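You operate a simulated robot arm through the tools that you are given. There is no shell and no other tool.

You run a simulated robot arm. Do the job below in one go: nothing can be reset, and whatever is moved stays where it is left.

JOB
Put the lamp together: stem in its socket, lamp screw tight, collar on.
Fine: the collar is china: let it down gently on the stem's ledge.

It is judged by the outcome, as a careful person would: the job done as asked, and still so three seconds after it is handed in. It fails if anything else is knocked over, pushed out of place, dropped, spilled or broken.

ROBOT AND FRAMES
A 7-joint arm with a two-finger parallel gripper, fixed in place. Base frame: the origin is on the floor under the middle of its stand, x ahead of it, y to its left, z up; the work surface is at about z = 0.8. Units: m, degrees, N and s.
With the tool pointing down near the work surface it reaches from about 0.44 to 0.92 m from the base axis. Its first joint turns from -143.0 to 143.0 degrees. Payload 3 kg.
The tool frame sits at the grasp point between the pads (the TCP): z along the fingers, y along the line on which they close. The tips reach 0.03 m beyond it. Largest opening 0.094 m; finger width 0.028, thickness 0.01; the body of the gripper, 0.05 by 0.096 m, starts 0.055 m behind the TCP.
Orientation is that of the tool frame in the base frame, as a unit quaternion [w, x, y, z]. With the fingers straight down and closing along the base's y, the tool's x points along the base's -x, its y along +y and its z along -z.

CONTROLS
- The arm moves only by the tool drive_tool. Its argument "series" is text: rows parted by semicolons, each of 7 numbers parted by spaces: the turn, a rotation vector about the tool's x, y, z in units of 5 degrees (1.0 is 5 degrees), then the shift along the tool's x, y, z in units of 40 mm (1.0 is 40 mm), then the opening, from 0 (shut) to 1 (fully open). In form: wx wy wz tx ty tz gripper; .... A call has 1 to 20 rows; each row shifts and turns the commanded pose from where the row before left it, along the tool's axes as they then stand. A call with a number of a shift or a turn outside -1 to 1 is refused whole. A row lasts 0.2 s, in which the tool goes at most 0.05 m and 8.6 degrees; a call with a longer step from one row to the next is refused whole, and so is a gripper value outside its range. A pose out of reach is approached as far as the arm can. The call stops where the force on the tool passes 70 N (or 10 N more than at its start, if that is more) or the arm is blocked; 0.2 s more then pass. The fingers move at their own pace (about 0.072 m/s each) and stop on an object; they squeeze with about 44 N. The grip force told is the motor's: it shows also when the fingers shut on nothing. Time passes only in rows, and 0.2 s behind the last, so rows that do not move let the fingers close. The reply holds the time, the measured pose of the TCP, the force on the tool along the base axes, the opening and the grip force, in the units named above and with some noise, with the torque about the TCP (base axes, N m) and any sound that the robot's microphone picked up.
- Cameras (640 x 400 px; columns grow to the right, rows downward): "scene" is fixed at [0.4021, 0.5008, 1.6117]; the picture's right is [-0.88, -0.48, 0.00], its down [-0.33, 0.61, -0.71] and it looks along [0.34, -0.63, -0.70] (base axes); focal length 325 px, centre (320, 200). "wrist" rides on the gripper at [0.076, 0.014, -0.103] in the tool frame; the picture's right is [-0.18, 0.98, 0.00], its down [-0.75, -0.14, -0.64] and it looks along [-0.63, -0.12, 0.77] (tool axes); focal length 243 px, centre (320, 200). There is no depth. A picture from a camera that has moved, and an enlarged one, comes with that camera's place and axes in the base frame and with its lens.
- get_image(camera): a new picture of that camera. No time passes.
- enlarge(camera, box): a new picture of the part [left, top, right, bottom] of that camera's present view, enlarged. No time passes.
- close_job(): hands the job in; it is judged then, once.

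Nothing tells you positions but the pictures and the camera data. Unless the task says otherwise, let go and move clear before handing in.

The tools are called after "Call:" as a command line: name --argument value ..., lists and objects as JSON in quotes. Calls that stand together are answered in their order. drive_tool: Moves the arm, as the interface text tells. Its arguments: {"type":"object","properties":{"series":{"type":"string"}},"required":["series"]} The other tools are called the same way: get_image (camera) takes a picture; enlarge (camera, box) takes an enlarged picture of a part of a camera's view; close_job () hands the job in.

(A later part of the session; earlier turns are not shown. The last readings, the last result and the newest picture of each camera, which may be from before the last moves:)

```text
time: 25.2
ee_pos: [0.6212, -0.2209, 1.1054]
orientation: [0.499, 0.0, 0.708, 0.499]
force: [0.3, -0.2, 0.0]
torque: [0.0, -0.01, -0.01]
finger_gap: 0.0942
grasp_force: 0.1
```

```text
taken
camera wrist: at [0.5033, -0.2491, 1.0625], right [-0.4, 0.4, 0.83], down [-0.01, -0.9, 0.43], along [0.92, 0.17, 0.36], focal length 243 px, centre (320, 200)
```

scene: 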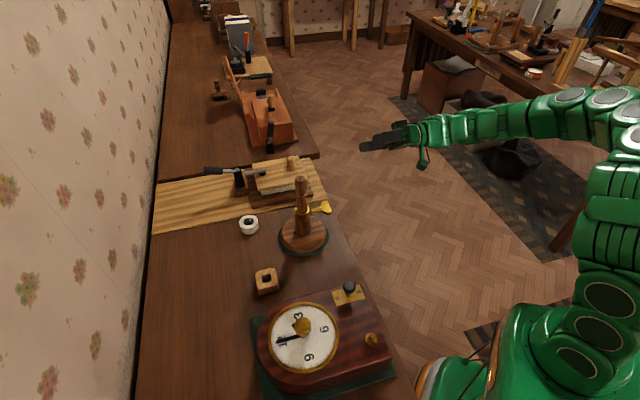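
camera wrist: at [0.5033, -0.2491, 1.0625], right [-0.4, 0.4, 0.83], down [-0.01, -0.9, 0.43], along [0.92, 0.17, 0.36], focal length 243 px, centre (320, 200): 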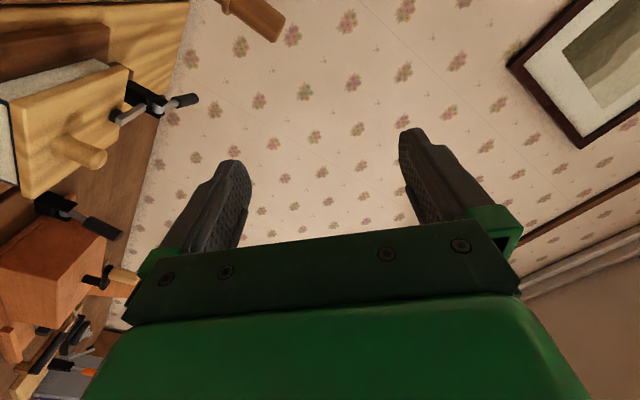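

The hand is horizontal along the screw axis. I'll roll it -90° so the fingers close vertically with plenty of positive (tightening) roll left, and lower to the screw height while clear of everything.

Call:
drive_tool --series "0 0 -1 0 0 0 1; 0 0 -1 0 0 0 1; 0 0 -1 0 0 0 1; 0 0 -1 0 0 0 1; 0 0 -1 0 0 0 1; 0 0 -1 0 0 0 1; 0 0 -1 0 0 0 1; 0 0 -1 0 0 0 1; 0 0 -1 0 0 0 1; 0 0 -1 0 0 0 1; 0 0 -1 0 0 0 1; 0 0 -1 0 0 0 1; 0 0 -1 0 0 0 1; 0 0 -1 0 0 0 1; 0 0 -1 0 0 0 1; 0 0 -1 0 0 0 1; 0 0 -1 0 0 0 1; 0 0 -1 0 0 0 1; 0 0 0 0 0 0 1"

Call:
get_image --camera "wrist"

Call:
get_image --camera "scene"

```text
time: 29.2
ee_pos: [0.6202, -0.2215, 1.1051]
orientation: [0.707, -0.5, 0.501, -0.001]
force: [-0.7, 0.9, 0.3]
torque: [0.03, 0.04, -0.01]
finger_gap: 0.0939
grasp_force: 0.1
```

```text
taken
camera wrist: at [0.5793, -0.3245, 1.0422], right [-0.58, 0.58, -0.57], down [-0.76, -0.15, 0.63], along [0.29, 0.8, 0.53], focal length 243 px, centre (320, 200)
```

wrist: 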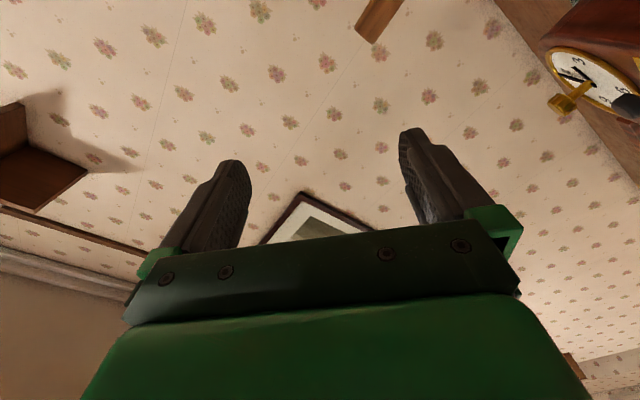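

```text
taken
```

scene: 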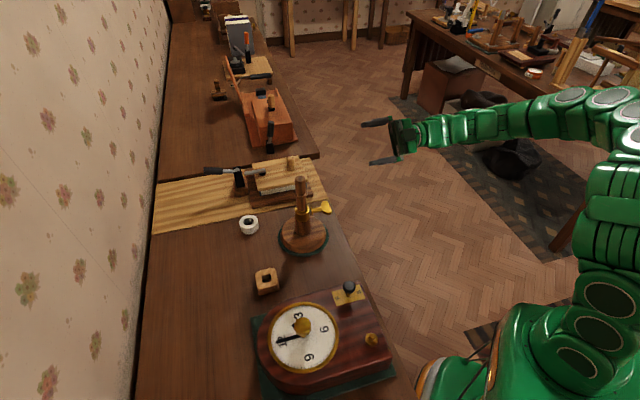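

That's -90° of the -135° I need. I'll roll the remaining -45° so the closing line is vertical.

Call:
drive_tool --series "0 0 -1 0 0 0 1; 0 0 -1 0 0 0 1; 0 0 -1 0 0 0 1; 0 0 -1 0 0 0 1; 0 0 -1 0 0 0 1; 0 0 -1 0 0 0 1; 0 0 -1 0 0 0 1; 0 0 -1 0 0 0 1; 0 0 -1 0 0 0 1; 0 0 0 0 0 0 1; 0 0 0 0 0 0 1"

```text
time: 31.6
ee_pos: [0.6673, -0.2882, 1.3675]
orientation: [-0.651, 0.656, -0.276, 0.263]
force: [0.3, -0.4, -0.2]
torque: [0.0, -0.03, 0.03]
finger_gap: 0.0941
grasp_force: 0.0
out of reach, approached as far as the arm can: row 1, 2, 3, 4, 5, 6, 7, 8, 9
```

That exceeded a joint limit, and the arm drifted to a compromise pose, still clear of everything. I'll roll back to the reachable orientation.

Call:
drive_tool --series "0 0 1 0 0 0 1; 0 0 1 0 0 0 1; 0 0 1 0 0 0 1; 0 0 1 0 0 0 1; 0 0 1 0 0 0 1; 0 0 1 0 0 0 1; 0 0 1 0 0 0 1; 0 0 1 0 0 0 1; 0 0 1 0 0 0 1; 0 0 0 0 0 0 1; 0 0 0 0 0 0 1"

Call:
get_image --camera "scene"

```text
time: 34.0
ee_pos: [0.6672, -0.2875, 1.3653]
orientation: [0.706, -0.5, 0.501, 0.0]
force: [0.2, -0.2, 0.1]
torque: [0.02, 0.02, 0.01]
finger_gap: 0.0939
grasp_force: 0.0
```

```text
taken
```

scene: 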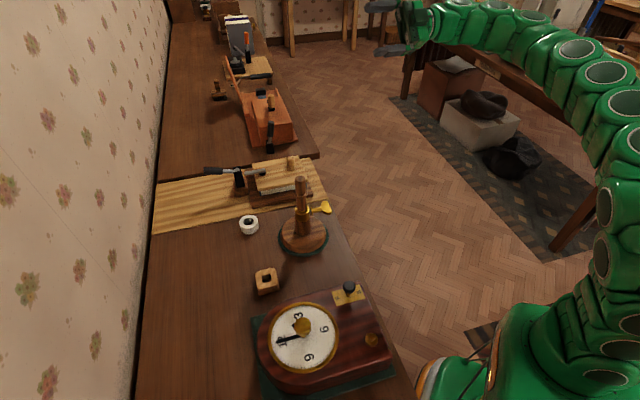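

I'm back at the right orientation but displaced upward. I'll roll positive toward the other vertical-closing orientation (y up), away from that joint limit.

Call:
drive_tool --series "0 0 1 0 0 0 1; 0 0 1 0 0 0 1; 0 0 1 0 0 0 1; 0 0 1 0 0 0 1; 0 0 1 0 0 0 1; 0 0 1 0 0 0 1; 0 0 1 0 0 0 1; 0 0 1 0 0 0 1; 0 0 1 0 0 0 1; 0 0 1 0 0 0 1; 0 0 1 0 0 0 1; 0 0 1 0 0 0 1; 0 0 1 0 0 0 1; 0 0 1 0 0 0 1; 0 0 1 0 0 0 1; 0 0 1 0 0 0 1; 0 0 1 0 0 0 1; 0 0 1 0 0 0 1; 0 0 0 0 0 0 1"

```text
time: 38.0
ee_pos: [0.6675, -0.2887, 1.366]
orientation: [0.499, 0.002, 0.708, 0.499]
force: [-0.2, -0.1, 0.1]
torque: [-0.05, -0.02, 0.03]
finger_gap: 0.094
grasp_force: 0.0
```

Call:
drive_tool --series "0 0 1 0 0 0 1; 0 0 1 0 0 0 1; 0 0 1 0 0 0 1; 0 0 1 0 0 0 1; 0 0 1 0 0 0 1; 0 0 1 0 0 0 1; 0 0 1 0 0 0 1; 0 0 1 0 0 0 1; 0 0 1 0 0 0 1; 0 0 0 0 0 0 1"

Call:
get_image --camera "scene"

```text
time: 40.2
ee_pos: [0.6678, -0.2881, 1.3652]
orientation: [0.27, 0.271, 0.654, 0.653]
force: [-0.2, 0.0, 0.0]
torque: [-0.01, -0.01, 0.02]
finger_gap: 0.0939
grasp_force: 0.1
```

```text
taken
```

scene: 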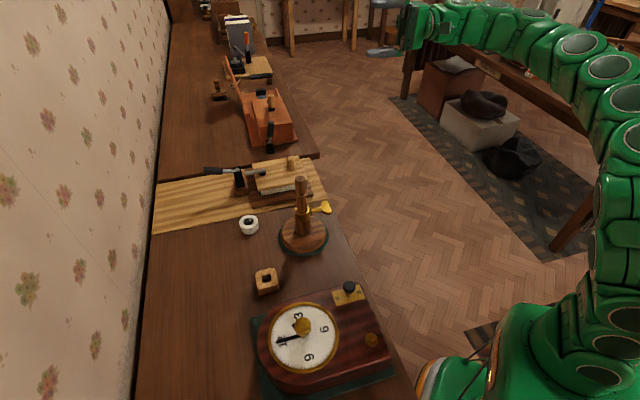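

Closing is now vertical with the tool along the screw axis. I'll bring it down in front of the screw, about 0.22 m out along its axis.

Call:
drive_tool --series "0 0 0 0.2 -0.8 0.02 1; 0 0 0 0.2 -0.95 0.02 1; 0 0 0 0.2 -0.95 0.02 1; 0 0 0 0.2 -0.95 0.02 1; 0 0 0 0.2 -0.95 0.02 1; 0 0 0 0.2 -0.95 0.02 1; 0 0 0 0.2 -0.95 0.02 1; 0 0 0 0.2 -0.95 0.02 1; 0 0 0 0 0 0 1"

Call:
get_image --camera "scene"

Call:
get_image --camera "wrist"

```text
time: 42.2
ee_pos: [0.6271, -0.2387, 1.0688]
orientation: [0.27, 0.271, 0.654, 0.653]
force: [0.7, 0.5, 0.5]
torque: [0.01, -0.02, 0.0]
finger_gap: 0.0941
grasp_force: 0.0
```

```text
taken
```

scene: 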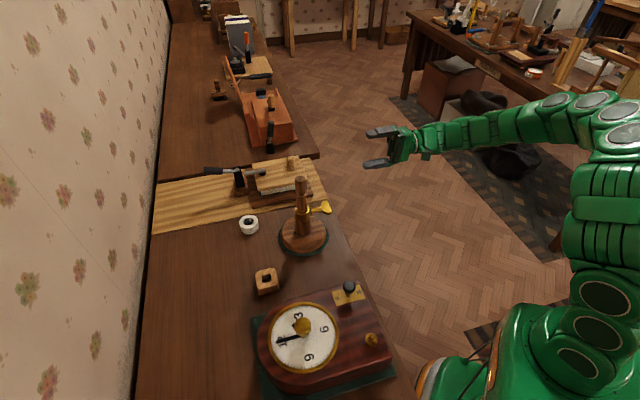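

```text
taken
camera wrist: at [0.5014, -0.2578, 1.0838], right [0.13, -0.13, 0.98], down [0.08, -0.99, -0.14], along [0.99, 0.1, -0.12], focal length 243 px, centre (320, 200)
```

wrist: 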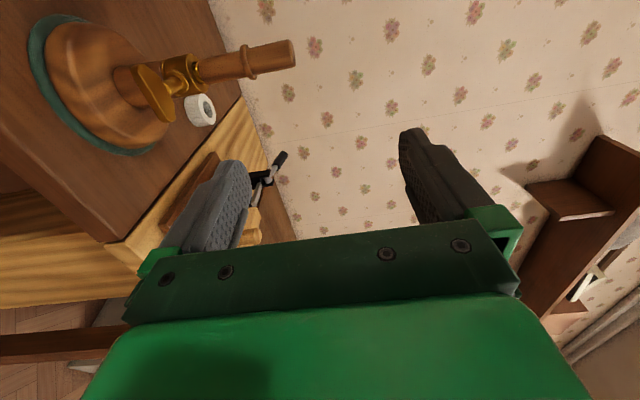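

Call:
drive_tool --series "0 0 0 0.167 -0.789 0.025 1; 0 0 0 0.167 -0.789 0.025 1; 0 0 0 0.167 -0.789 0.025 1; 0 0 0 0.167 -0.789 0.025 1; 0 0 0 0.167 -0.789 0.025 1; 0 0 0 0 0 0 1"

Call:
get_image --camera "wrist"

Call:
get_image --camera "scene"

```text
time: 43.6
ee_pos: [0.6064, -0.2128, 0.9099]
orientation: [0.27, 0.271, 0.654, 0.653]
force: [-0.7, -0.3, 0.1]
torque: [0.01, 0.01, 0.01]
finger_gap: 0.0939
grasp_force: 0.1
```

```text
taken
camera wrist: at [0.4804, -0.2314, 0.9235], right [0.13, -0.13, 0.98], down [0.08, -0.99, -0.14], along [0.99, 0.1, -0.12], focal length 243 px, centre (320, 200)
```

wrist: 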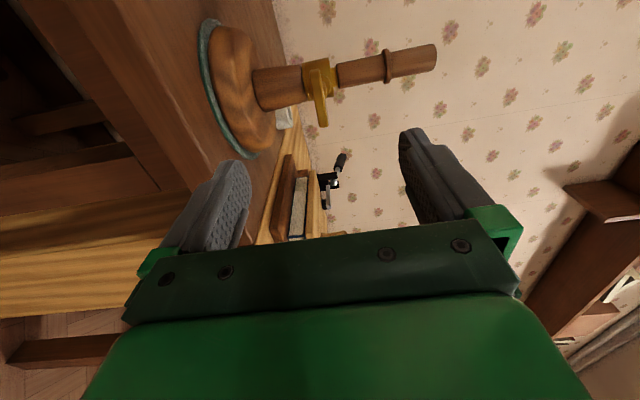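

```text
taken
```

scene: 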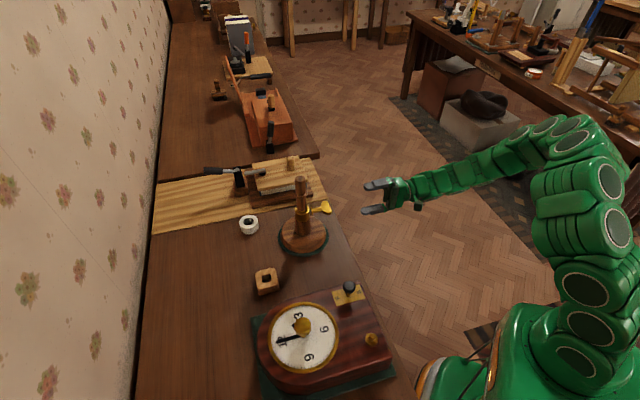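

I'm level with the screw. I'll zoom in to compare the paddle's height and axis with the gripper centre.

Call:
enlarge --camera "wrist" --box '[240, 40, 400, 140]'

Call:
enlarge --camera "scene" --box '[290, 170, 410, 250]'

```text
4.00 times, centred on (320, 90) of wrist
camera zoom: at [0.4804, -0.2314, 0.9235], right [0.13, -0.13, 0.98], down [0.08, -0.99, -0.14], along [0.99, 0.1, -0.12], focal length 970 px, centre (320, 640)
```

zoom: 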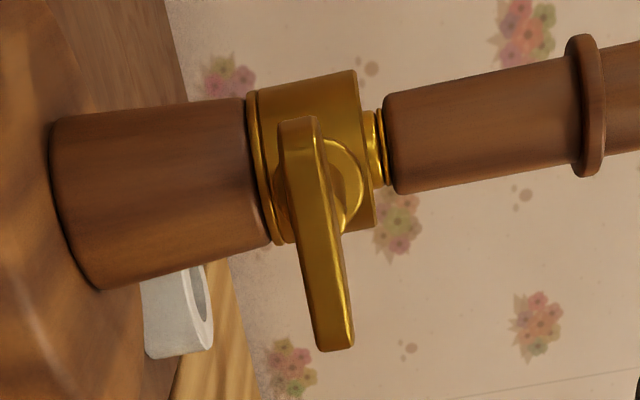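

```text
5.00 times, centred on (350, 210) of scene
camera zoom: at [0.4021, 0.5008, 1.6117], right [-0.88, -0.48, 0.0], down [-0.33, 0.61, -0.71], along [0.34, -0.63, -0.7], focal length 1624 px, centre (170, 150)
```

zoom: 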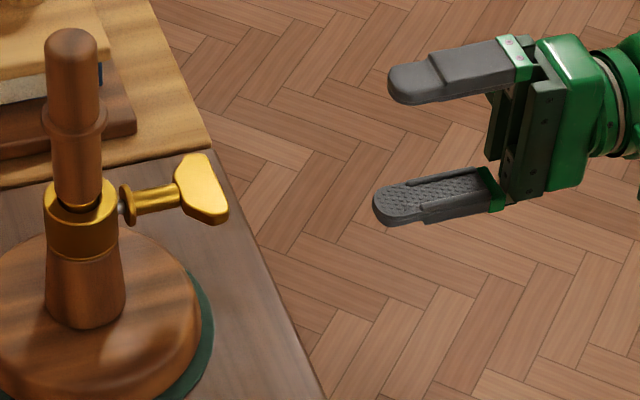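

Paddle centre height (~0.909) and the screw axis agree with the tool axis within about 1 mm. I'll approach along the axis with the fingers open above and below the paddle.

Call:
drive_tool --series "0 0 0 0 0 0.5 1; 0 0 0 0 0 0.6 1; 0 0 0 0 0 0.6 1; 0 0 0 0 0 0.5 1; 0 0 0 0 0 0.4 1; 0 0 0 0 0 0.3 1; 0 0 0 0 0 0 1"

Call:
get_image --camera "wrist"

Call:
enlarge --camera "scene" --box '[285, 170, 385, 250]'

```text
time: 45.2
ee_pos: [0.6881, -0.1323, 0.9093]
orientation: [0.27, 0.271, 0.655, 0.652]
force: [0.6, 0.5, 1.1]
torque: [-0.02, -0.03, -0.02]
finger_gap: 0.0942
grasp_force: 0.1
```

```text
taken
camera wrist: at [0.5618, -0.1498, 0.923], right [0.13, -0.13, 0.98], down [0.08, -0.99, -0.14], along [0.99, 0.1, -0.12], focal length 243 px, centre (320, 200)
```

wrist: 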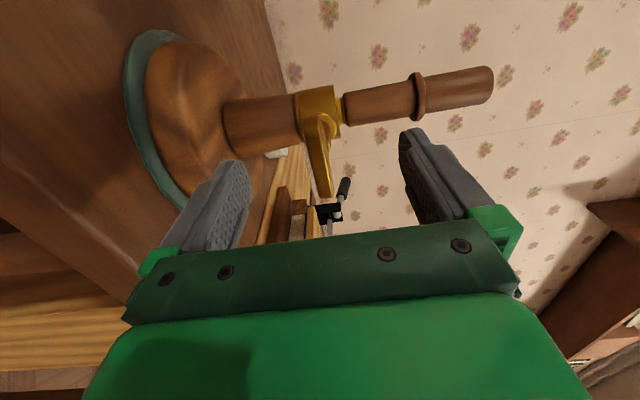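

```text
5.00 times, centred on (335, 210) of scene
camera zoom: at [0.4021, 0.5008, 1.6117], right [-0.88, -0.48, 0.0], down [-0.33, 0.61, -0.71], along [0.34, -0.63, -0.7], focal length 1624 px, centre (245, 150)
```

zoom: 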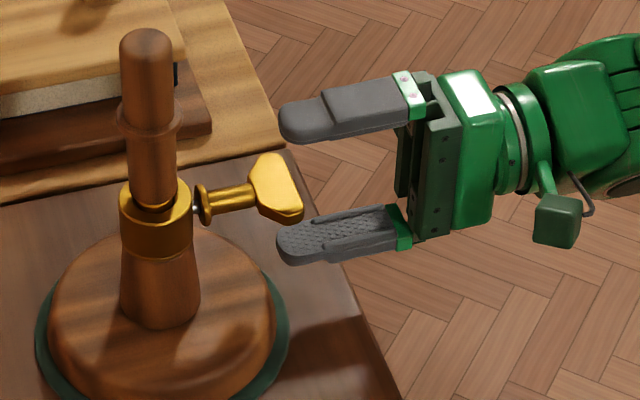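

Call:
enlarge --camera "wrist" --box '[240, 70, 400, 210]'

Call:
enlarge --camera "scene" --box '[305, 185, 365, 230]'

```text
2.86 times, centred on (320, 140) of wrist
camera zoom: at [0.5618, -0.1498, 0.923], right [0.13, -0.13, 0.98], down [0.08, -0.99, -0.14], along [0.99, 0.1, -0.12], focal length 693 px, centre (320, 371)
```

zoom: 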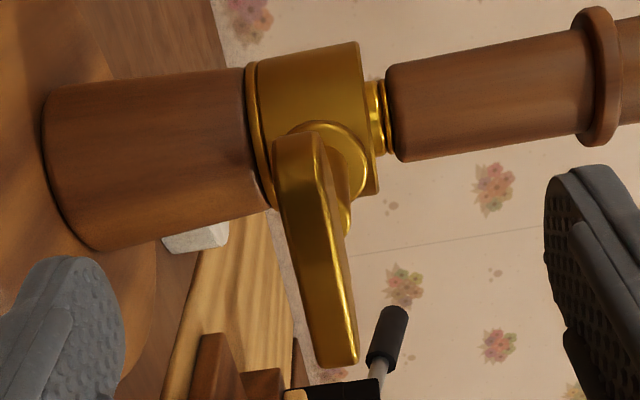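

```text
8.89 times, centred on (335, 208) of scene
camera zoom: at [0.4021, 0.5008, 1.6117], right [-0.88, -0.48, 0.0], down [-0.33, 0.61, -0.71], along [0.34, -0.63, -0.7], focal length 2886 px, centre (187, 133)
```

zoom: 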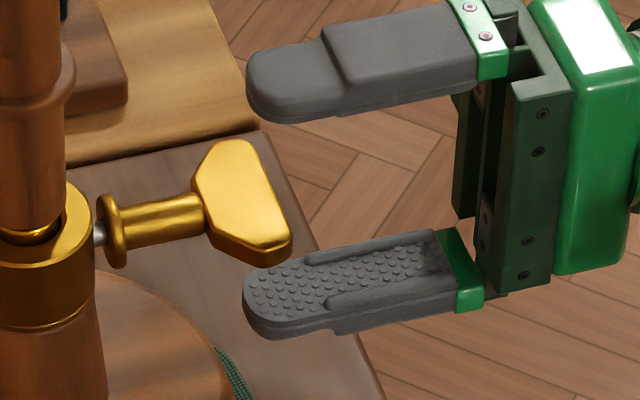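

Alignment looks good. I'll advance the last 15 mm and close on the paddle.

Call:
drive_tool --series "0 0 0 0 0 0.2 1; 0 0 0 0 0 0.19 1; 0 0 0 0 0 0 1; 0 0 0 0 0 0 0.4; 0 0 0 0 0 0 0.2; 0 0 0 0 0 0 0.12"

Call:
enlarge --camera "wrist" --box '[240, 70, 400, 230]'

Call:
enlarge --camera "scene" --box '[305, 185, 365, 230]'

```text
time: 46.6
ee_pos: [0.6991, -0.1176, 0.9094]
orientation: [0.269, 0.271, 0.655, 0.652]
force: [0.6, 0.1, -0.1]
torque: [0.03, -0.02, 0.03]
finger_gap: 0.0116
grasp_force: 0.5
```

```text
2.50 times, centred on (320, 150) of wrist
camera zoom: at [0.5718, -0.1378, 0.9236], right [0.13, -0.13, 0.98], down [0.08, -0.99, -0.14], along [0.99, 0.1, -0.12], focal length 606 px, centre (320, 325)
```

zoom: 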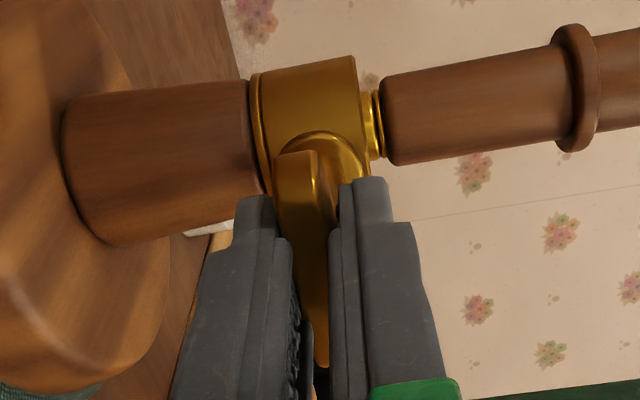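

```text
8.89 times, centred on (335, 208) of scene
camera zoom: at [0.4021, 0.5008, 1.6117], right [-0.88, -0.48, 0.0], down [-0.33, 0.61, -0.71], along [0.34, -0.63, -0.7], focal length 2886 px, centre (187, 133)
```

zoom: 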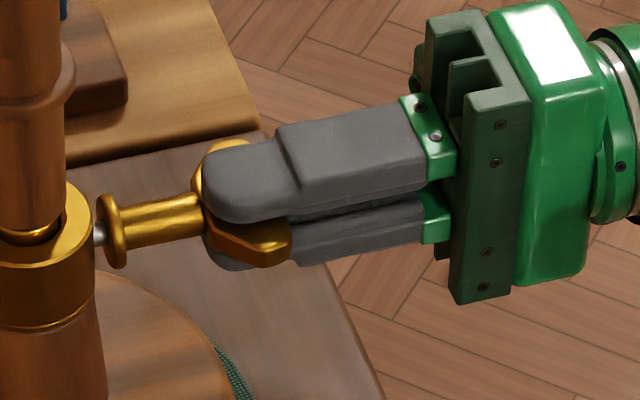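

The fingers straddle the paddle with slight play, like a wrench. I'll turn it clockwise as seen from the head (+z of the tool), 20° first, and check that the screw advances.

Call:
drive_tool --series "0 0 0.8 0 0 0 0.12; 0 0 0.8 0 0 0 0.12; 0 0 0.8 0 0 0 0.12; 0 0 0.8 0 0 0 0.12; 0 0 0.8 0 0 0 0.12; 0 0 0 0 0 0 0.12"

Call:
enlarge --camera "scene" --box '[305, 185, 365, 230]'

```text
time: 48.0
ee_pos: [0.6987, -0.1177, 0.9101]
orientation: [0.153, 0.381, 0.596, 0.69]
force: [-0.5, -0.1, -1.2]
torque: [0.0, 0.01, -0.02]
finger_gap: 0.0123
grasp_force: 1.0
```

```text
8.89 times, centred on (335, 208) of scene
camera zoom: at [0.4021, 0.5008, 1.6117], right [-0.88, -0.48, 0.0], down [-0.33, 0.61, -0.71], along [0.34, -0.63, -0.7], focal length 2886 px, centre (187, 133)
```

zoom: 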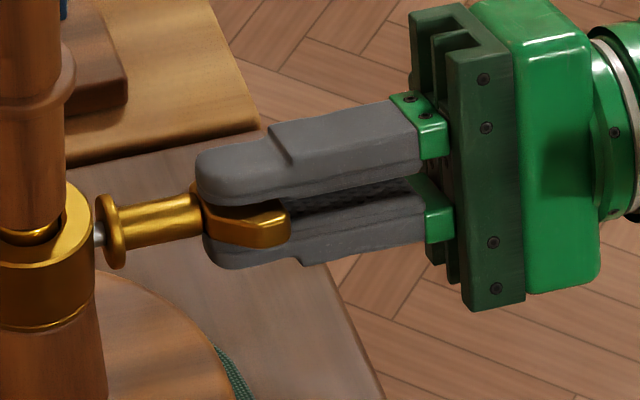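

The paddle turns freely with the fingers. I'll continue turning in stages.

Call:
drive_tool --series "0 0 1 0 0 0 0.12; 0 0 1 0 0 0 0.12; 0 0 1 0 0 0 0.12; 0 0 1 0 0 0 0.12; 0 0 1 0 0 0 0.12; 0 0 1 0 0 0 0.12; 0 0 1 0 0 0 0.12; 0 0 1 0 0 0 0.12; 0 0 1 0 0 0 0.12; 0 0 1 0 0 0 0.12; 0 0 0 0 0 0 0.12"

Call:
enlarge --camera "scene" --box '[305, 185, 365, 230]'

```text
time: 50.4
ee_pos: [0.6968, -0.1183, 0.909]
orientation: [-0.153, 0.598, 0.379, 0.69]
force: [2.3, -2.3, 1.9]
torque: [0.04, -0.04, -0.09]
finger_gap: 0.0136
grasp_force: 2.1
```

```text
8.89 times, centred on (335, 208) of scene
camera zoom: at [0.4021, 0.5008, 1.6117], right [-0.88, -0.48, 0.0], down [-0.33, 0.61, -0.71], along [0.34, -0.63, -0.7], focal length 2886 px, centre (187, 133)
```

zoom: 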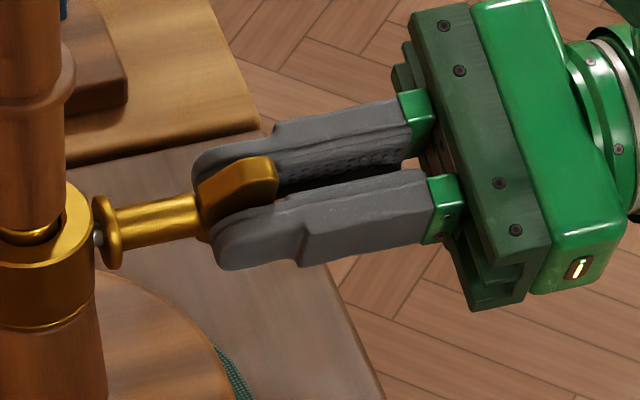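

Call:
enlarge --camera "scene" --box '[305, 197, 329, 212]'

Call:
enlarge --camera "wrist" --box '[240, 70, 400, 230]'

```text
16.00 times, centred on (317, 204) of scene
camera zoom: at [0.4021, 0.5008, 1.6117], right [-0.88, -0.48, 0.0], down [-0.33, 0.61, -0.71], along [0.34, -0.63, -0.7], focal length 5195 px, centre (368, 128)
```

zoom: 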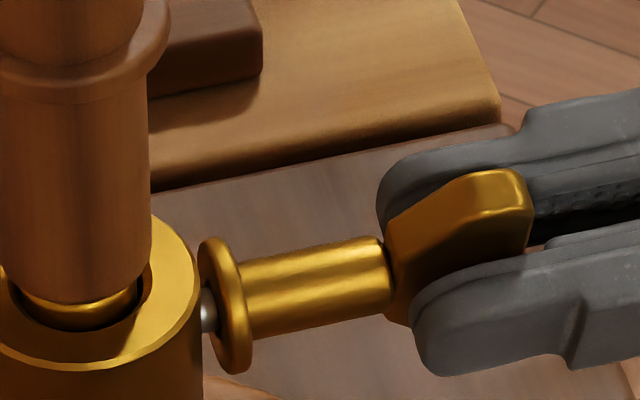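

```text
2.50 times, centred on (320, 150) of wrist
camera zoom: at [0.6172, -0.1826, 0.9866], right [0.7, -0.7, 0.16], down [-0.37, -0.54, -0.76], along [0.61, 0.47, -0.64], focal length 606 px, centre (320, 325)
```

zoom: 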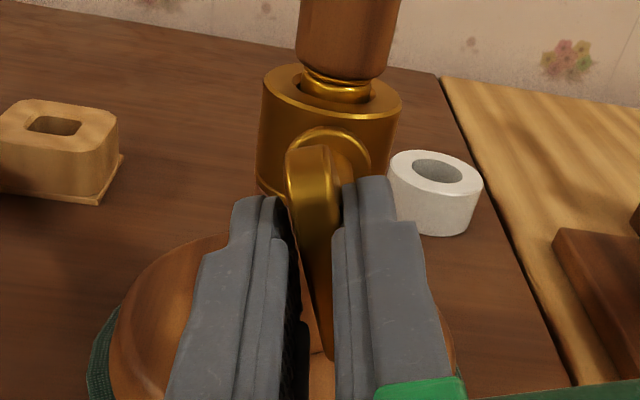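

The screw is advancing (the gap to the flange is shrinking). I'll continue turning while watching the torque.

Call:
drive_tool --series "0 0 1 0 0 0 0.12; 0 0 1 0 0 0 0.12; 0 0 1 0 0 0 0.12; 0 0 1 0 0 0 0.12; 0 0 1 0 0 0 0.12; 0 0 1 0 0 0 0.12; 0 0 1 0 0 0 0.12; 0 0 1 0 0 0 0.12; 0 0 0 0 0 0 0.12"

Call:
enlarge --camera "scene" --box '[305, 197, 329, 212]'

```text
time: 52.4
ee_pos: [0.6987, -0.1199, 0.9093]
orientation: [-0.381, 0.691, 0.153, 0.595]
force: [3.0, -4.4, -3.0]
torque: [-0.01, 0.02, -0.02]
finger_gap: 0.0142
grasp_force: 2.3
```

```text
16.00 times, centred on (317, 204) of scene
camera zoom: at [0.4021, 0.5008, 1.6117], right [-0.88, -0.48, 0.0], down [-0.33, 0.61, -0.71], along [0.34, -0.63, -0.7], focal length 5195 px, centre (368, 128)
```

zoom: 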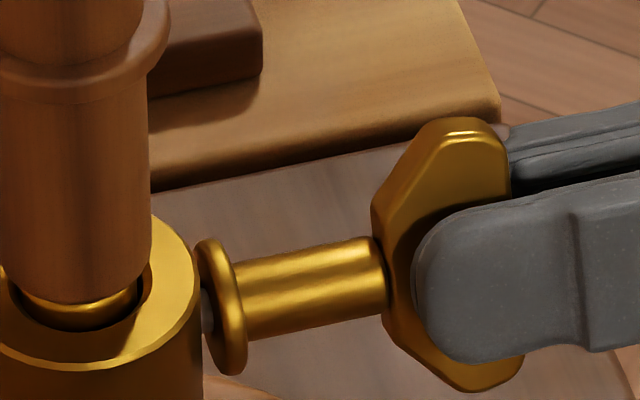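

There's a mild 6 N side load, so the screw axis lies about 1.5 mm to one side of my tool axis. I'll shift to re-centre and keep turning.

Call:
drive_tool --series "0 0 0 0.013 0.036 0 0.12; 0 0 1 0 0 0 0.12; 0 0 1 0 0 0 0.12; 0 0 1 0 0 0 0.12; 0 0 1 0 0 0 0.12; 0 0 1 0 0 0 0.12; 0 0 1 0 0 0 0.12; 0 0 0 0 0 0 0.12"

Call:
enlarge --camera "scene" --box '[305, 197, 329, 212]'

```text
time: 54.2
ee_pos: [0.6997, -0.1203, 0.9101]
orientation: [-0.521, 0.707, -0.031, 0.477]
force: [1.3, -0.7, -2.7]
torque: [-0.01, 0.03, -0.01]
finger_gap: 0.0128
grasp_force: 1.6
```

```text
16.00 times, centred on (317, 204) of scene
camera zoom: at [0.4021, 0.5008, 1.6117], right [-0.88, -0.48, 0.0], down [-0.33, 0.61, -0.71], along [0.34, -0.63, -0.7], focal length 5195 px, centre (368, 128)
```

zoom: 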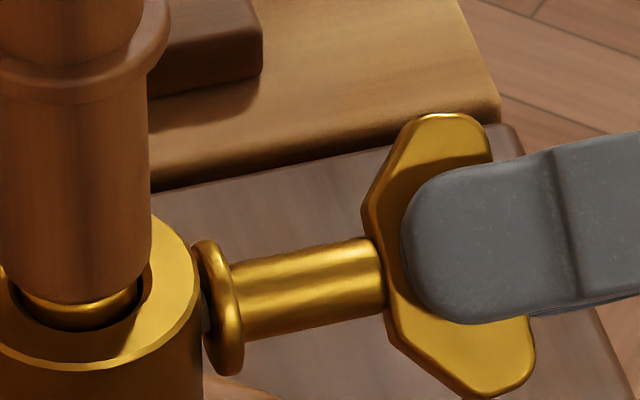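

I've turned 140° and it's still free. To stay away from the wrist limit I'll open fully, roll back 180° around the paddle and regrip.

Call:
drive_tool --series "0 0 -0.3 0 0 0 0.3; 0 0 0 0 0 0 1; 0 0 0 0 0 0 1; 0 0 0 0 0 0 1; 0 0 -0.7 0 0 0 1; 0 0 -1 0 0 0 1; 0 0 -1 0 0 0 1; 0 0 -1 0 0 0 1; 0 0 -1 0 0 0 1; 0 0 -1 0 0 0 1; 0 0 -1 0 0 0 1; 0 0 -1 0 0 0 1; 0 0 -1 0 0 0 1; 0 0 -1 0 0 0 1; 0 0 -1 0 0 0 1; 0 0 -1 0 0 0 1; 0 0 -1 0 0 0 1; 0 0 -1 0 0 0 1; 0 0 0 0 0 0 1"

Call:
enlarge --camera "scene" --box '[295, 180, 375, 235]'

```text
time: 58.2
ee_pos: [0.6978, -0.1192, 0.9105]
orientation: [-0.153, 0.597, 0.38, 0.689]
force: [-1.0, 0.6, -0.7]
torque: [-0.02, 0.03, 0.0]
finger_gap: 0.0939
grasp_force: 0.0
```

```text
7.27 times, centred on (335, 208) of scene
camera zoom: at [0.4021, 0.5008, 1.6117], right [-0.88, -0.48, 0.0], down [-0.33, 0.61, -0.71], along [0.34, -0.63, -0.7], focal length 2362 px, centre (211, 146)
```

zoom: 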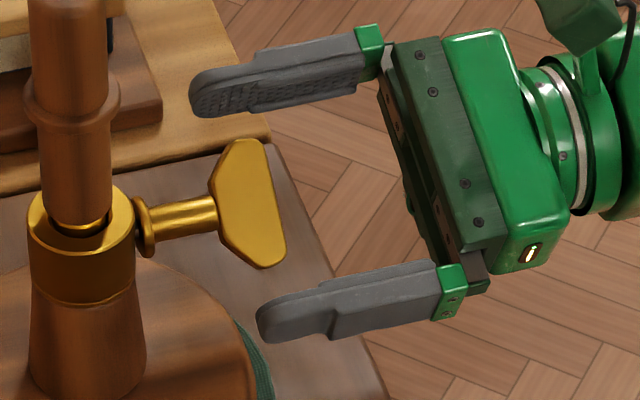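

Clear of the paddle and rolling freely. I'll continue the roll-back to the opposite grip.

Call:
drive_tool --series "0 0 -1 0 0 0 1; 0 0 -1 0 0 0 1; 0 0 -1 0 0 0 1; 0 0 -1 0 0 0 1; 0 0 -1 0 0 0 1; 0 0 -1 0 0 0 1; 0 0 -1 0 0 0 1; 0 0 -1 0 0 0 1; 0 0 -1 0 0 0 1; 0 0 -1 0 0 0 1; 0 0 -1 0 0 0 1; 0 0 -1 0 0 0 1; 0 0 -1 0 0 0 1; 0 0 -1 0 0 0 1; 0 0 -1 0 0 0 1; 0 0 -1 0 0 0 1; 0 0 -1 0 0 0 1; 0 0 -1 0 0 0 1; 0 0 -1 0 0 0 1; 0 0 0 0 0 0 1"

Call:
drive_tool --series "0 0 -1 0 0 0 1; 0 0 -1 0 0 0 1; 0 0 -1 0 0 0 1; 0 0 -0.6 0 0 0 1; 0 0 0 0 0 0 1"

Call:
enlarge --camera "scene" --box '[295, 180, 375, 235]'

Call:
enlarge --camera "wrist" --box '[200, 60, 440, 240]'

```text
time: 62.4
ee_pos: [0.7002, -0.1192, 0.9078]
orientation: [0.405, 0.123, 0.698, 0.578]
force: [0.5, -0.6, 0.6]
torque: [0.01, 0.0, -0.01]
finger_gap: 0.0942
grasp_force: 0.0
```

```text
time: 63.6
ee_pos: [0.6991, -0.1211, 0.9095]
orientation: [0.491, 0.013, 0.708, 0.508]
force: [0.1, -0.3, 1.5]
torque: [0.0, -0.03, 0.01]
finger_gap: 0.0939
grasp_force: 0.0
```

```text
7.27 times, centred on (335, 208) of scene
camera zoom: at [0.4021, 0.5008, 1.6117], right [-0.88, -0.48, 0.0], down [-0.33, 0.61, -0.71], along [0.34, -0.63, -0.7], focal length 2362 px, centre (211, 146)
```

zoom: 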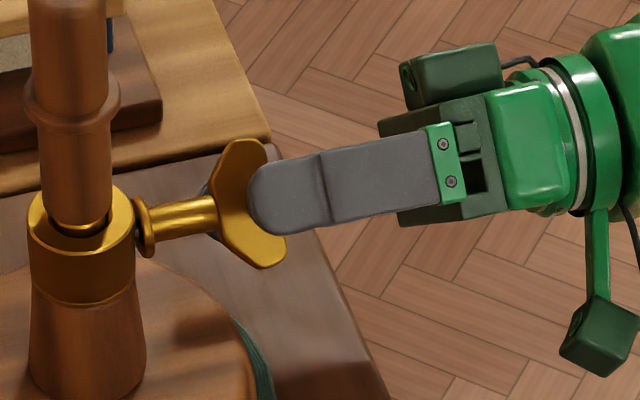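

```text
2.22 times, centred on (320, 150) of wrist
camera zoom: at [0.5805, -0.1464, 0.868], right [-0.38, 0.38, 0.84], down [0.0, -0.91, 0.41], along [0.93, 0.16, 0.34], focal length 539 px, centre (320, 311)
```

zoom: 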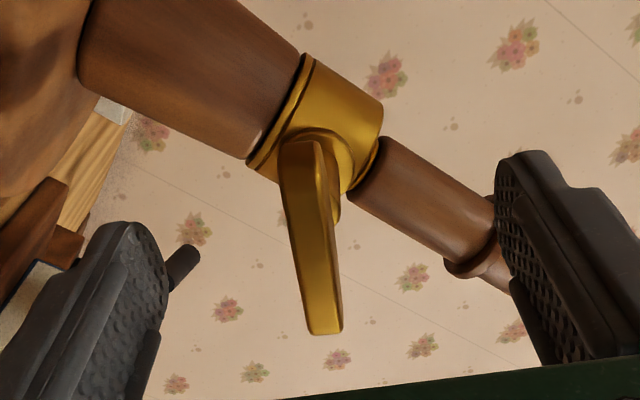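

The paddle is edge-on between the fingers. I'll close to the loose wrench fit and keep turning.

Call:
drive_tool --series "0 0 0 0 0 0.05 0.5; 0 0 0 0 0 0 0.2; 0 0 0 0 0 0 0.12; 0 0 0 0 0 0 0.12; 0 0 1 0 0 0 0.12; 0 0 1 0 0 0 0.12; 0 0 1 0 0 0 0.12; 0 0 1 0 0 0 0.12; 0 0 0 0 0 0 0.12"

Call:
enlarge --camera "scene" --box '[300, 190, 348, 220]'

```text
time: 65.6
ee_pos: [0.701, -0.1184, 0.9102]
orientation: [0.394, 0.135, 0.695, 0.586]
force: [0.1, -2.3, -3.8]
torque: [-0.01, 0.03, -0.02]
finger_gap: 0.0132
grasp_force: 2.2
```

```text
13.33 times, centred on (324, 205) of scene
camera zoom: at [0.4021, 0.5008, 1.6117], right [-0.88, -0.48, 0.0], down [-0.33, 0.61, -0.71], along [0.34, -0.63, -0.7], focal length 4329 px, centre (267, 133)
```

zoom: 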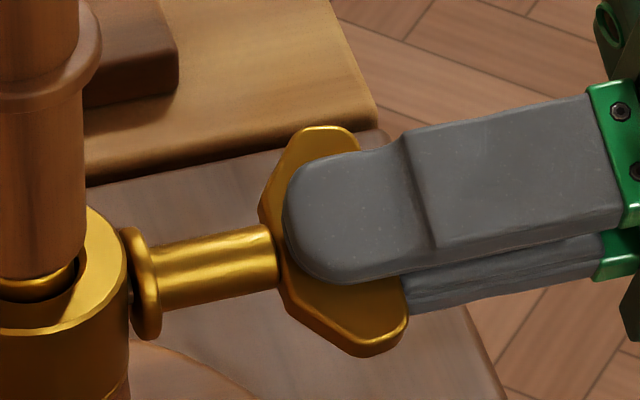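

Call:
drive_tool --series "0 0 1 0 0 0 0.12; 0 0 1 0 0 0 0.12; 0 0 1 0 0 0 0.12; 0 0 1 0 0 0 0.12; 0 0 0 0 0 0 0.12"

Call:
enlarge --camera "scene" --box '[300, 190, 348, 220]'

```text
time: 66.8
ee_pos: [0.7013, -0.1182, 0.9091]
orientation: [0.286, 0.254, 0.661, 0.645]
force: [-1.8, -0.6, -5.2]
torque: [-0.1, 0.0, -0.02]
finger_gap: 0.0142
grasp_force: 2.8
```

```text
13.33 times, centred on (324, 205) of scene
camera zoom: at [0.4021, 0.5008, 1.6117], right [-0.88, -0.48, 0.0], down [-0.33, 0.61, -0.71], along [0.34, -0.63, -0.7], focal length 4329 px, centre (267, 133)
```

zoom: 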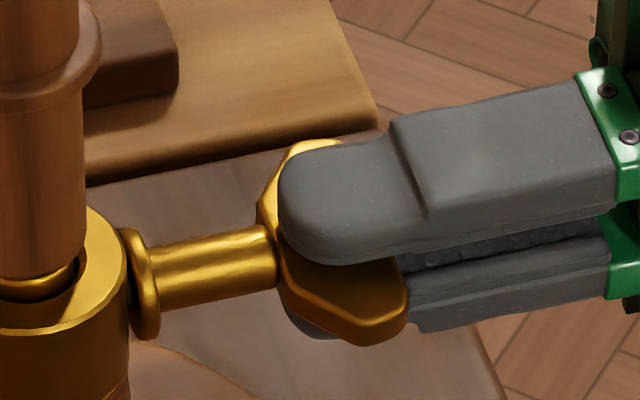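

Call:
drive_tool --series "0 0 0 0 -0.02 0 0.12; 0 0 1 0 0 0 0.12; 0 0 1 0 0 0 0.12; 0 0 1 0 0 0 0.12; 0 0 1 0 0 0 0.12; 0 0 0 0 0 0 0.12"

Call:
enlarge --camera "scene" --box '[300, 190, 348, 220]'

Call:
enlarge --camera "wrist" --box '[240, 60, 400, 220]'

```text
time: 68.2
ee_pos: [0.7008, -0.1185, 0.9082]
orientation: [0.171, 0.365, 0.607, 0.685]
force: [-2.6, -5.8, -9.8]
torque: [-0.82, -0.86, -0.18]
finger_gap: 0.018
grasp_force: 44.9
```

```text
13.33 times, centred on (324, 205) of scene
camera zoom: at [0.4021, 0.5008, 1.6117], right [-0.88, -0.48, 0.0], down [-0.33, 0.61, -0.71], along [0.34, -0.63, -0.7], focal length 4329 px, centre (267, 133)
```

zoom: 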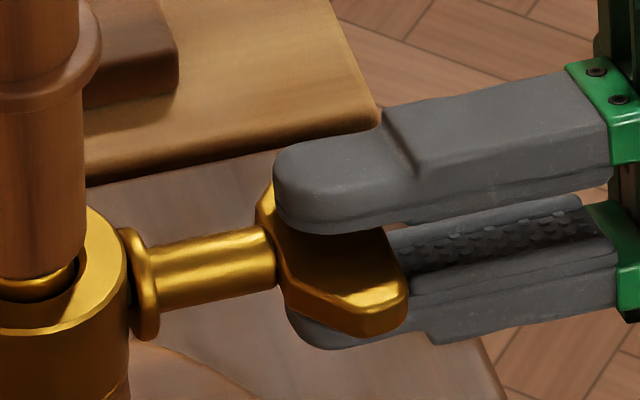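

```text
2.50 times, centred on (320, 140) of wrist
camera zoom: at [0.5799, -0.1433, 0.9446], right [0.33, -0.33, 0.89], down [0.03, -0.94, -0.35], along [0.94, 0.14, -0.3], focal length 606 px, centre (320, 350)
```

zoom: 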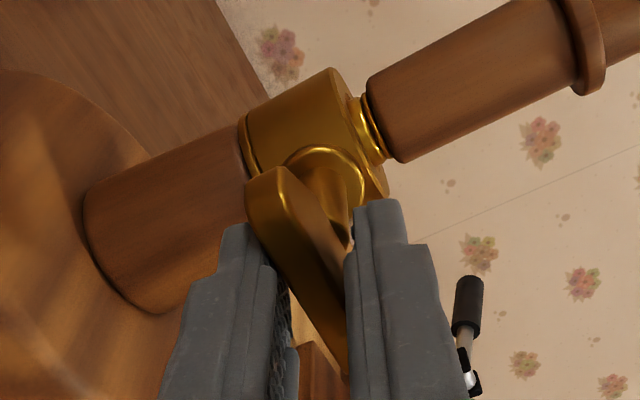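

Torque about the screw axis has risen to about 1.2 N·m with the paddle at roughly 180°, so the screw is biting. The fingers are being pried open, so I'll back off the roll, re-centre on the paddle and grip firmly for the final tightening.

Call:
drive_tool --series "0 0 -1 0 0 0 0.25; 0 0 -1 0 0 0 0.3; 0 0 -1 0 0 0 0.3; 0 0 -1 0 0 0 0.3; 0 0 0 0 0 0 0.3; 0 0 0 0 0 0 0.3"

Call:
enlarge --camera "wrist" --box '[240, 60, 400, 220]'

Call:
enlarge --camera "scene" --box '[275, 165, 355, 255]'

```text
time: 69.6
ee_pos: [0.7005, -0.1173, 0.9085]
orientation: [0.287, 0.254, 0.661, 0.645]
force: [-0.4, 0.0, -0.6]
torque: [0.02, 0.01, 0.01]
finger_gap: 0.0282
grasp_force: 0.0
```

```text
2.50 times, centred on (320, 140) of wrist
camera zoom: at [0.574, -0.137, 0.9195], right [0.1, -0.09, 0.99], down [0.08, -0.99, -0.1], along [0.99, 0.09, -0.09], focal length 606 px, centre (320, 350)
```

zoom: 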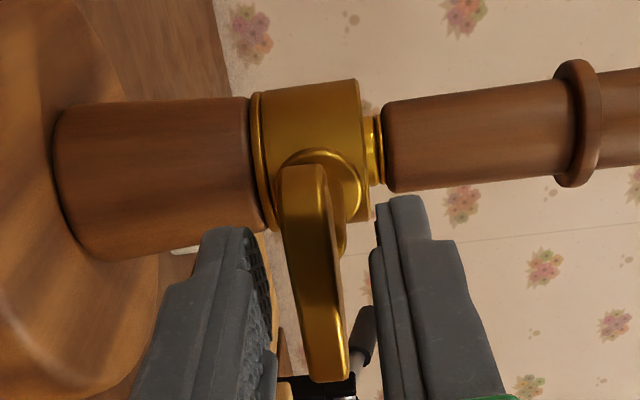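

```text
4.44 times, centred on (315, 210) of scene
camera zoom: at [0.4021, 0.5008, 1.6117], right [-0.88, -0.48, 0.0], down [-0.33, 0.61, -0.71], along [0.34, -0.63, -0.7], focal length 1443 px, centre (342, 156)
```

zoom: 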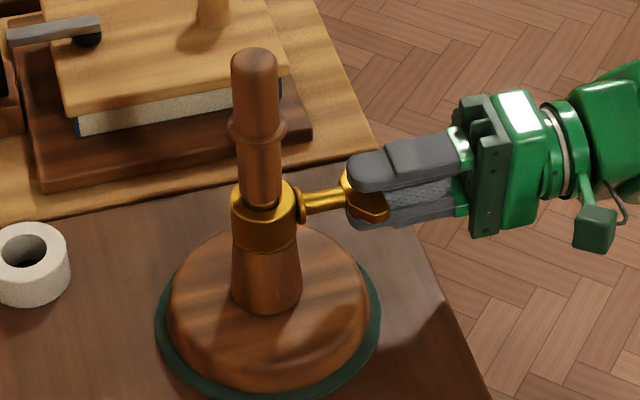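

The lamp hasn't shifted. The paddle sits about 1 mm low relative to my finger centre, so I'll drop slightly and grip firmly.

Call:
drive_tool --series "0 0 0 0 -0.025 0 0.3; 0 0 0 0 0 0 0.12; 0 0 0 0 0 0 0; 0 0 0 0 0 0 0; 0 0 0 0 0 0 0"

```text
time: 70.8
ee_pos: [0.6997, -0.1183, 0.9082]
orientation: [0.287, 0.254, 0.661, 0.645]
force: [1.3, -2.2, -0.9]
torque: [0.31, -0.31, -0.02]
finger_gap: 0.0098
grasp_force: 43.6
```

Gripped flush with little side force. Now the tightening turn, in small steps.

Call:
drive_tool --series "0 0 0.6 0 0 0 0; 0 0 0.6 0 0 0 0; 0 0 0 0 0 0 0"

```text
time: 71.6
ee_pos: [0.7009, -0.1176, 0.9084]
orientation: [0.253, 0.288, 0.647, 0.659]
force: [-8.7, -4.4, 3.9]
torque: [-0.78, -1.1, 1.21]
finger_gap: 0.0106
grasp_force: 44.7
```

Call:
drive_tool --series "0 0 0.6 0 0 0 0; 0 0 0.6 0 0 0 0; 0 0 0 0 0 0 0"

Call:
enlarge --camera "wrist" --box '[240, 60, 400, 220]'

Call:
enlarge --camera "scene" --box '[300, 190, 348, 220]'

```text
time: 72.4
ee_pos: [0.7006, -0.1196, 0.9071]
orientation: [0.218, 0.322, 0.631, 0.671]
force: [1.0, -2.4, 2.2]
torque: [-0.84, -1.24, -0.03]
finger_gap: 0.0135
grasp_force: 45.0
```

```text
2.50 times, centred on (320, 140) of wrist
camera zoom: at [0.5773, -0.1396, 0.9346], right [0.24, -0.24, 0.94], down [0.06, -0.96, -0.26], along [0.97, 0.11, -0.22], focal length 606 px, centre (320, 350)
```

zoom: 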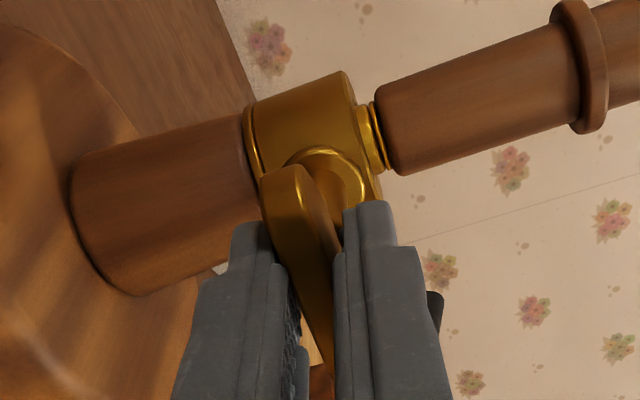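

```text
13.33 times, centred on (324, 205) of scene
camera zoom: at [0.4021, 0.5008, 1.6117], right [-0.88, -0.48, 0.0], down [-0.33, 0.61, -0.71], along [0.34, -0.63, -0.7], focal length 4329 px, centre (267, 133)
```

zoom: 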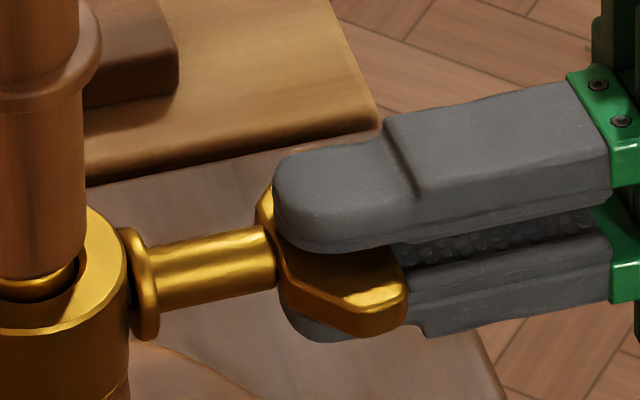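

The paddle no longer turns. The fingers get pried at about 1.4–1.5 N·m, so the screw is tight at its stop (half a turn). I'll release, open wide and back straight out along the axis.

Call:
drive_tool --series "0 0 -0.8 0 0 0 0.3; 0 0 -0.8 0 0 0 0.6; 0 0 0 0 0 0 1; 0 0 0 0 0 0 1; 0 0 0 0 0 0 1; 0 0 0 0 0 -0.5 1; 0 0 0 0 0 -0.8 1; 0 0 0 0 0 -1 1; 0 0 0 0 0 -1 1; 0 0 0 0 0 0 1"

Call:
enlarge --camera "scene" --box '[275, 165, 355, 255]'

Call:
enlarge --camera "scene" --box '[300, 190, 348, 220]'

Call:
enlarge --camera "wrist" --box '[240, 40, 400, 180]'

```text
time: 74.6
ee_pos: [0.6064, -0.2105, 0.9101]
orientation: [0.265, 0.277, 0.652, 0.654]
force: [-0.3, -0.5, -0.1]
torque: [0.01, -0.01, 0.01]
finger_gap: 0.0941
grasp_force: 0.1
```

```text
4.44 times, centred on (315, 210) of scene
camera zoom: at [0.4021, 0.5008, 1.6117], right [-0.88, -0.48, 0.0], down [-0.33, 0.61, -0.71], along [0.34, -0.63, -0.7], focal length 1443 px, centre (342, 156)
```

zoom: 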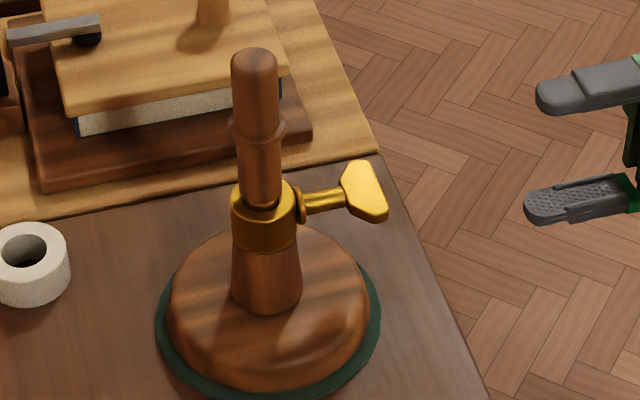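

```text
13.33 times, centred on (324, 205) of scene
camera zoom: at [0.4021, 0.5008, 1.6117], right [-0.88, -0.48, 0.0], down [-0.33, 0.61, -0.71], along [0.34, -0.63, -0.7], focal length 4329 px, centre (267, 133)
```

zoom: 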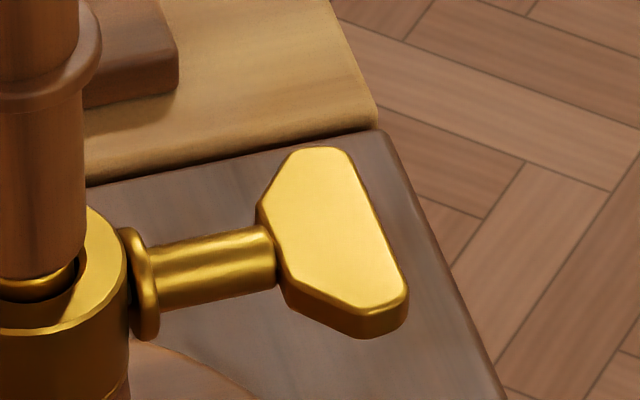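

```text
2.86 times, centred on (320, 110) of wrist
camera zoom: at [0.4798, -0.2304, 0.925], right [0.14, -0.14, 0.98], down [0.08, -0.99, -0.15], along [0.99, 0.1, -0.13], focal length 693 px, centre (320, 457)
```

zoom: 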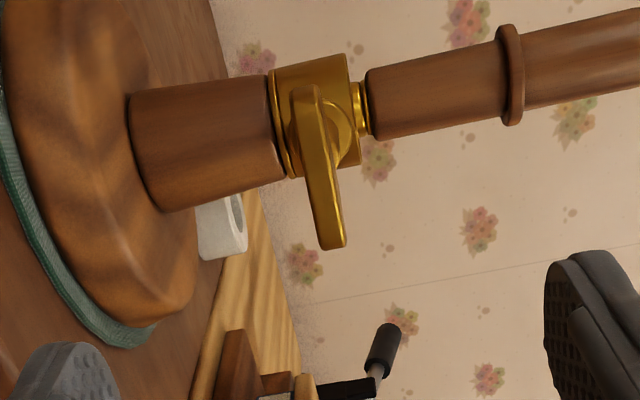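

The screw has advanced about 3.6 mm, and the lamp and stem look unmoved and upright. Next is the china collar. I'll back up and return the tool to pointing down by the reverse path.

Call:
drive_tool --series "0 0 0 0 0.5 -0.3 1; 0 0 0 0 0.9 -0.2 1; 0 0 0 0 0.9 0 1; 0 0 0 0 0.9 0 1; 0 0 0 0 0.9 0 1; 0 0 0 0 0.7 0 1; 0 0 -1 0 0 0 1; 0 0 -1 0 0 0 1; 0 0 -1 0 0 0 1; 0 0 -1 0 0 0 1; 0 0 -1 0 0 0 1; 0 0 -1 0 0 0 1; 0 0 -1 0 0 0 1; 0 0 -1 0 0 0 1; 0 0 -1 0 0 0 1; 0 0 -0.2 0 0 0 1; 0 0 0 0 0 0 1"

Call:
get_image --camera "scene"

```text
time: 78.2
ee_pos: [0.596, -0.2272, 1.1]
orientation: [0.499, 0.001, 0.708, 0.499]
force: [0.2, 0.4, 0.5]
torque: [0.0, 0.0, 0.01]
finger_gap: 0.094
grasp_force: 0.2
```

```text
taken
```

scene: 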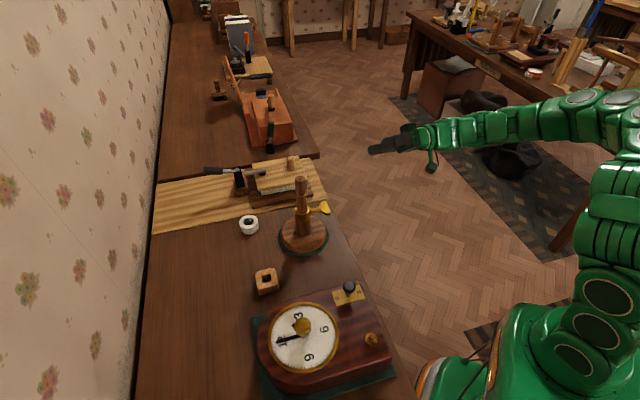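

Call:
drive_tool --series "0.707 0.707 0 0 0 0 1; 0.707 0.707 0 0 0 0 1; 0.707 0.707 0 0 0 0 1; 0.707 0.707 0 0 0 0 1; 0.707 0.707 0 0 0 0 1; 0.707 0.707 0 0 0 0 1; 0.707 0.707 0 0 0 0 1; 0.707 0.707 0 0 0 0 1; 0.707 0.707 0 0 0 0 1; 0.707 0.707 0 0 0 0 1; 0.707 0.707 0 0 0 0 1; 0.707 0.707 0 0 0 0 1; 0.707 0.707 0 0 0 0 1; 0.707 0.707 0 0 0 0 1; 0.707 0.707 0 0 0 0 1; 0.707 0.707 0 0 0 0 1; 0.707 0.707 0 0 0 0 1; 0.707 0.707 0 0 0 0 1; 0 0 0 0 0 0 1"

```text
time: 82.2
ee_pos: [0.5964, -0.2284, 1.1005]
orientation: [-0.001, 0.0, 1.0, 0.0]
force: [-0.6, -0.3, -0.2]
torque: [0.03, -0.03, 0.01]
finger_gap: 0.0939
grasp_force: 0.1
```

The tool is pointing down again. I'll rise and move to view the collar from above.

Call:
drive_tool --series "0 0 0 0 0 -0.8 1; 0 0 0 0 0 -0.9 1; 0 0 0 0 0 -0.8 1; 0 0 0 -0.6375 0.806 0 1; 0 0 0 -0.6375 0.806 0 1; 0 0 0 -0.6375 0.806 0 1; 0 0 0 -0.6375 0.806 0 1; 0 0 0 -0.6375 0.806 0 1; 0 0 0 -0.6375 0.806 0 1; 0 0 0 -0.6375 0.806 0 1; 0 0 0 -0.6375 0.806 0 1; 0 0 0 0 0 0.9 1; 0 0 0 0 0 0.9 1; 0 0 0 0 0 0 1"

Call:
get_image --camera "wrist"

Call:
enlarge --camera "scene" --box '[220, 170, 340, 260]'

```text
time: 85.2
ee_pos: [0.7795, 0.0056, 1.1232]
orientation: [0.0, -0.001, 1.0, 0.0]
force: [0.9, -0.3, 0.1]
torque: [0.0, 0.02, 0.02]
finger_gap: 0.0938
grasp_force: 0.1
out of reach, approached as far as the arm can: row 10, 11
```

```text
taken
camera wrist: at [0.7035, 0.0192, 1.225], right [0.18, 0.98, 0.0], down [0.75, -0.14, 0.64], along [0.63, -0.12, -0.77], focal length 243 px, centre (320, 200)
```

wrist: 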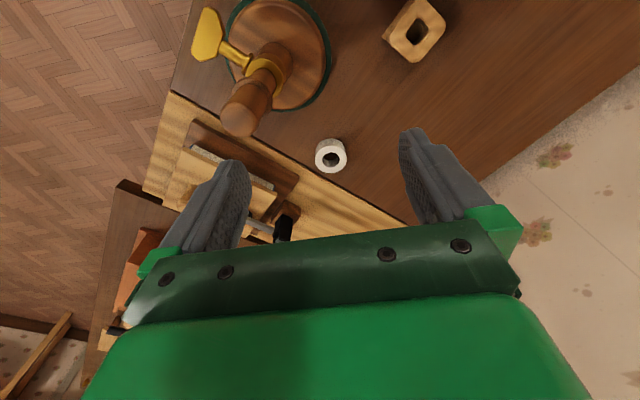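

```text
4.44 times, centred on (280, 215) of scene
camera zoom: at [0.4021, 0.5008, 1.6117], right [-0.88, -0.48, 0.0], down [-0.33, 0.61, -0.71], along [0.34, -0.63, -0.7], focal length 1443 px, centre (498, 133)
```

zoom: 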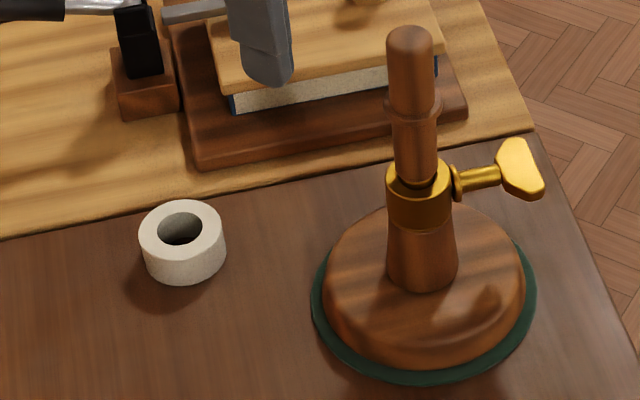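

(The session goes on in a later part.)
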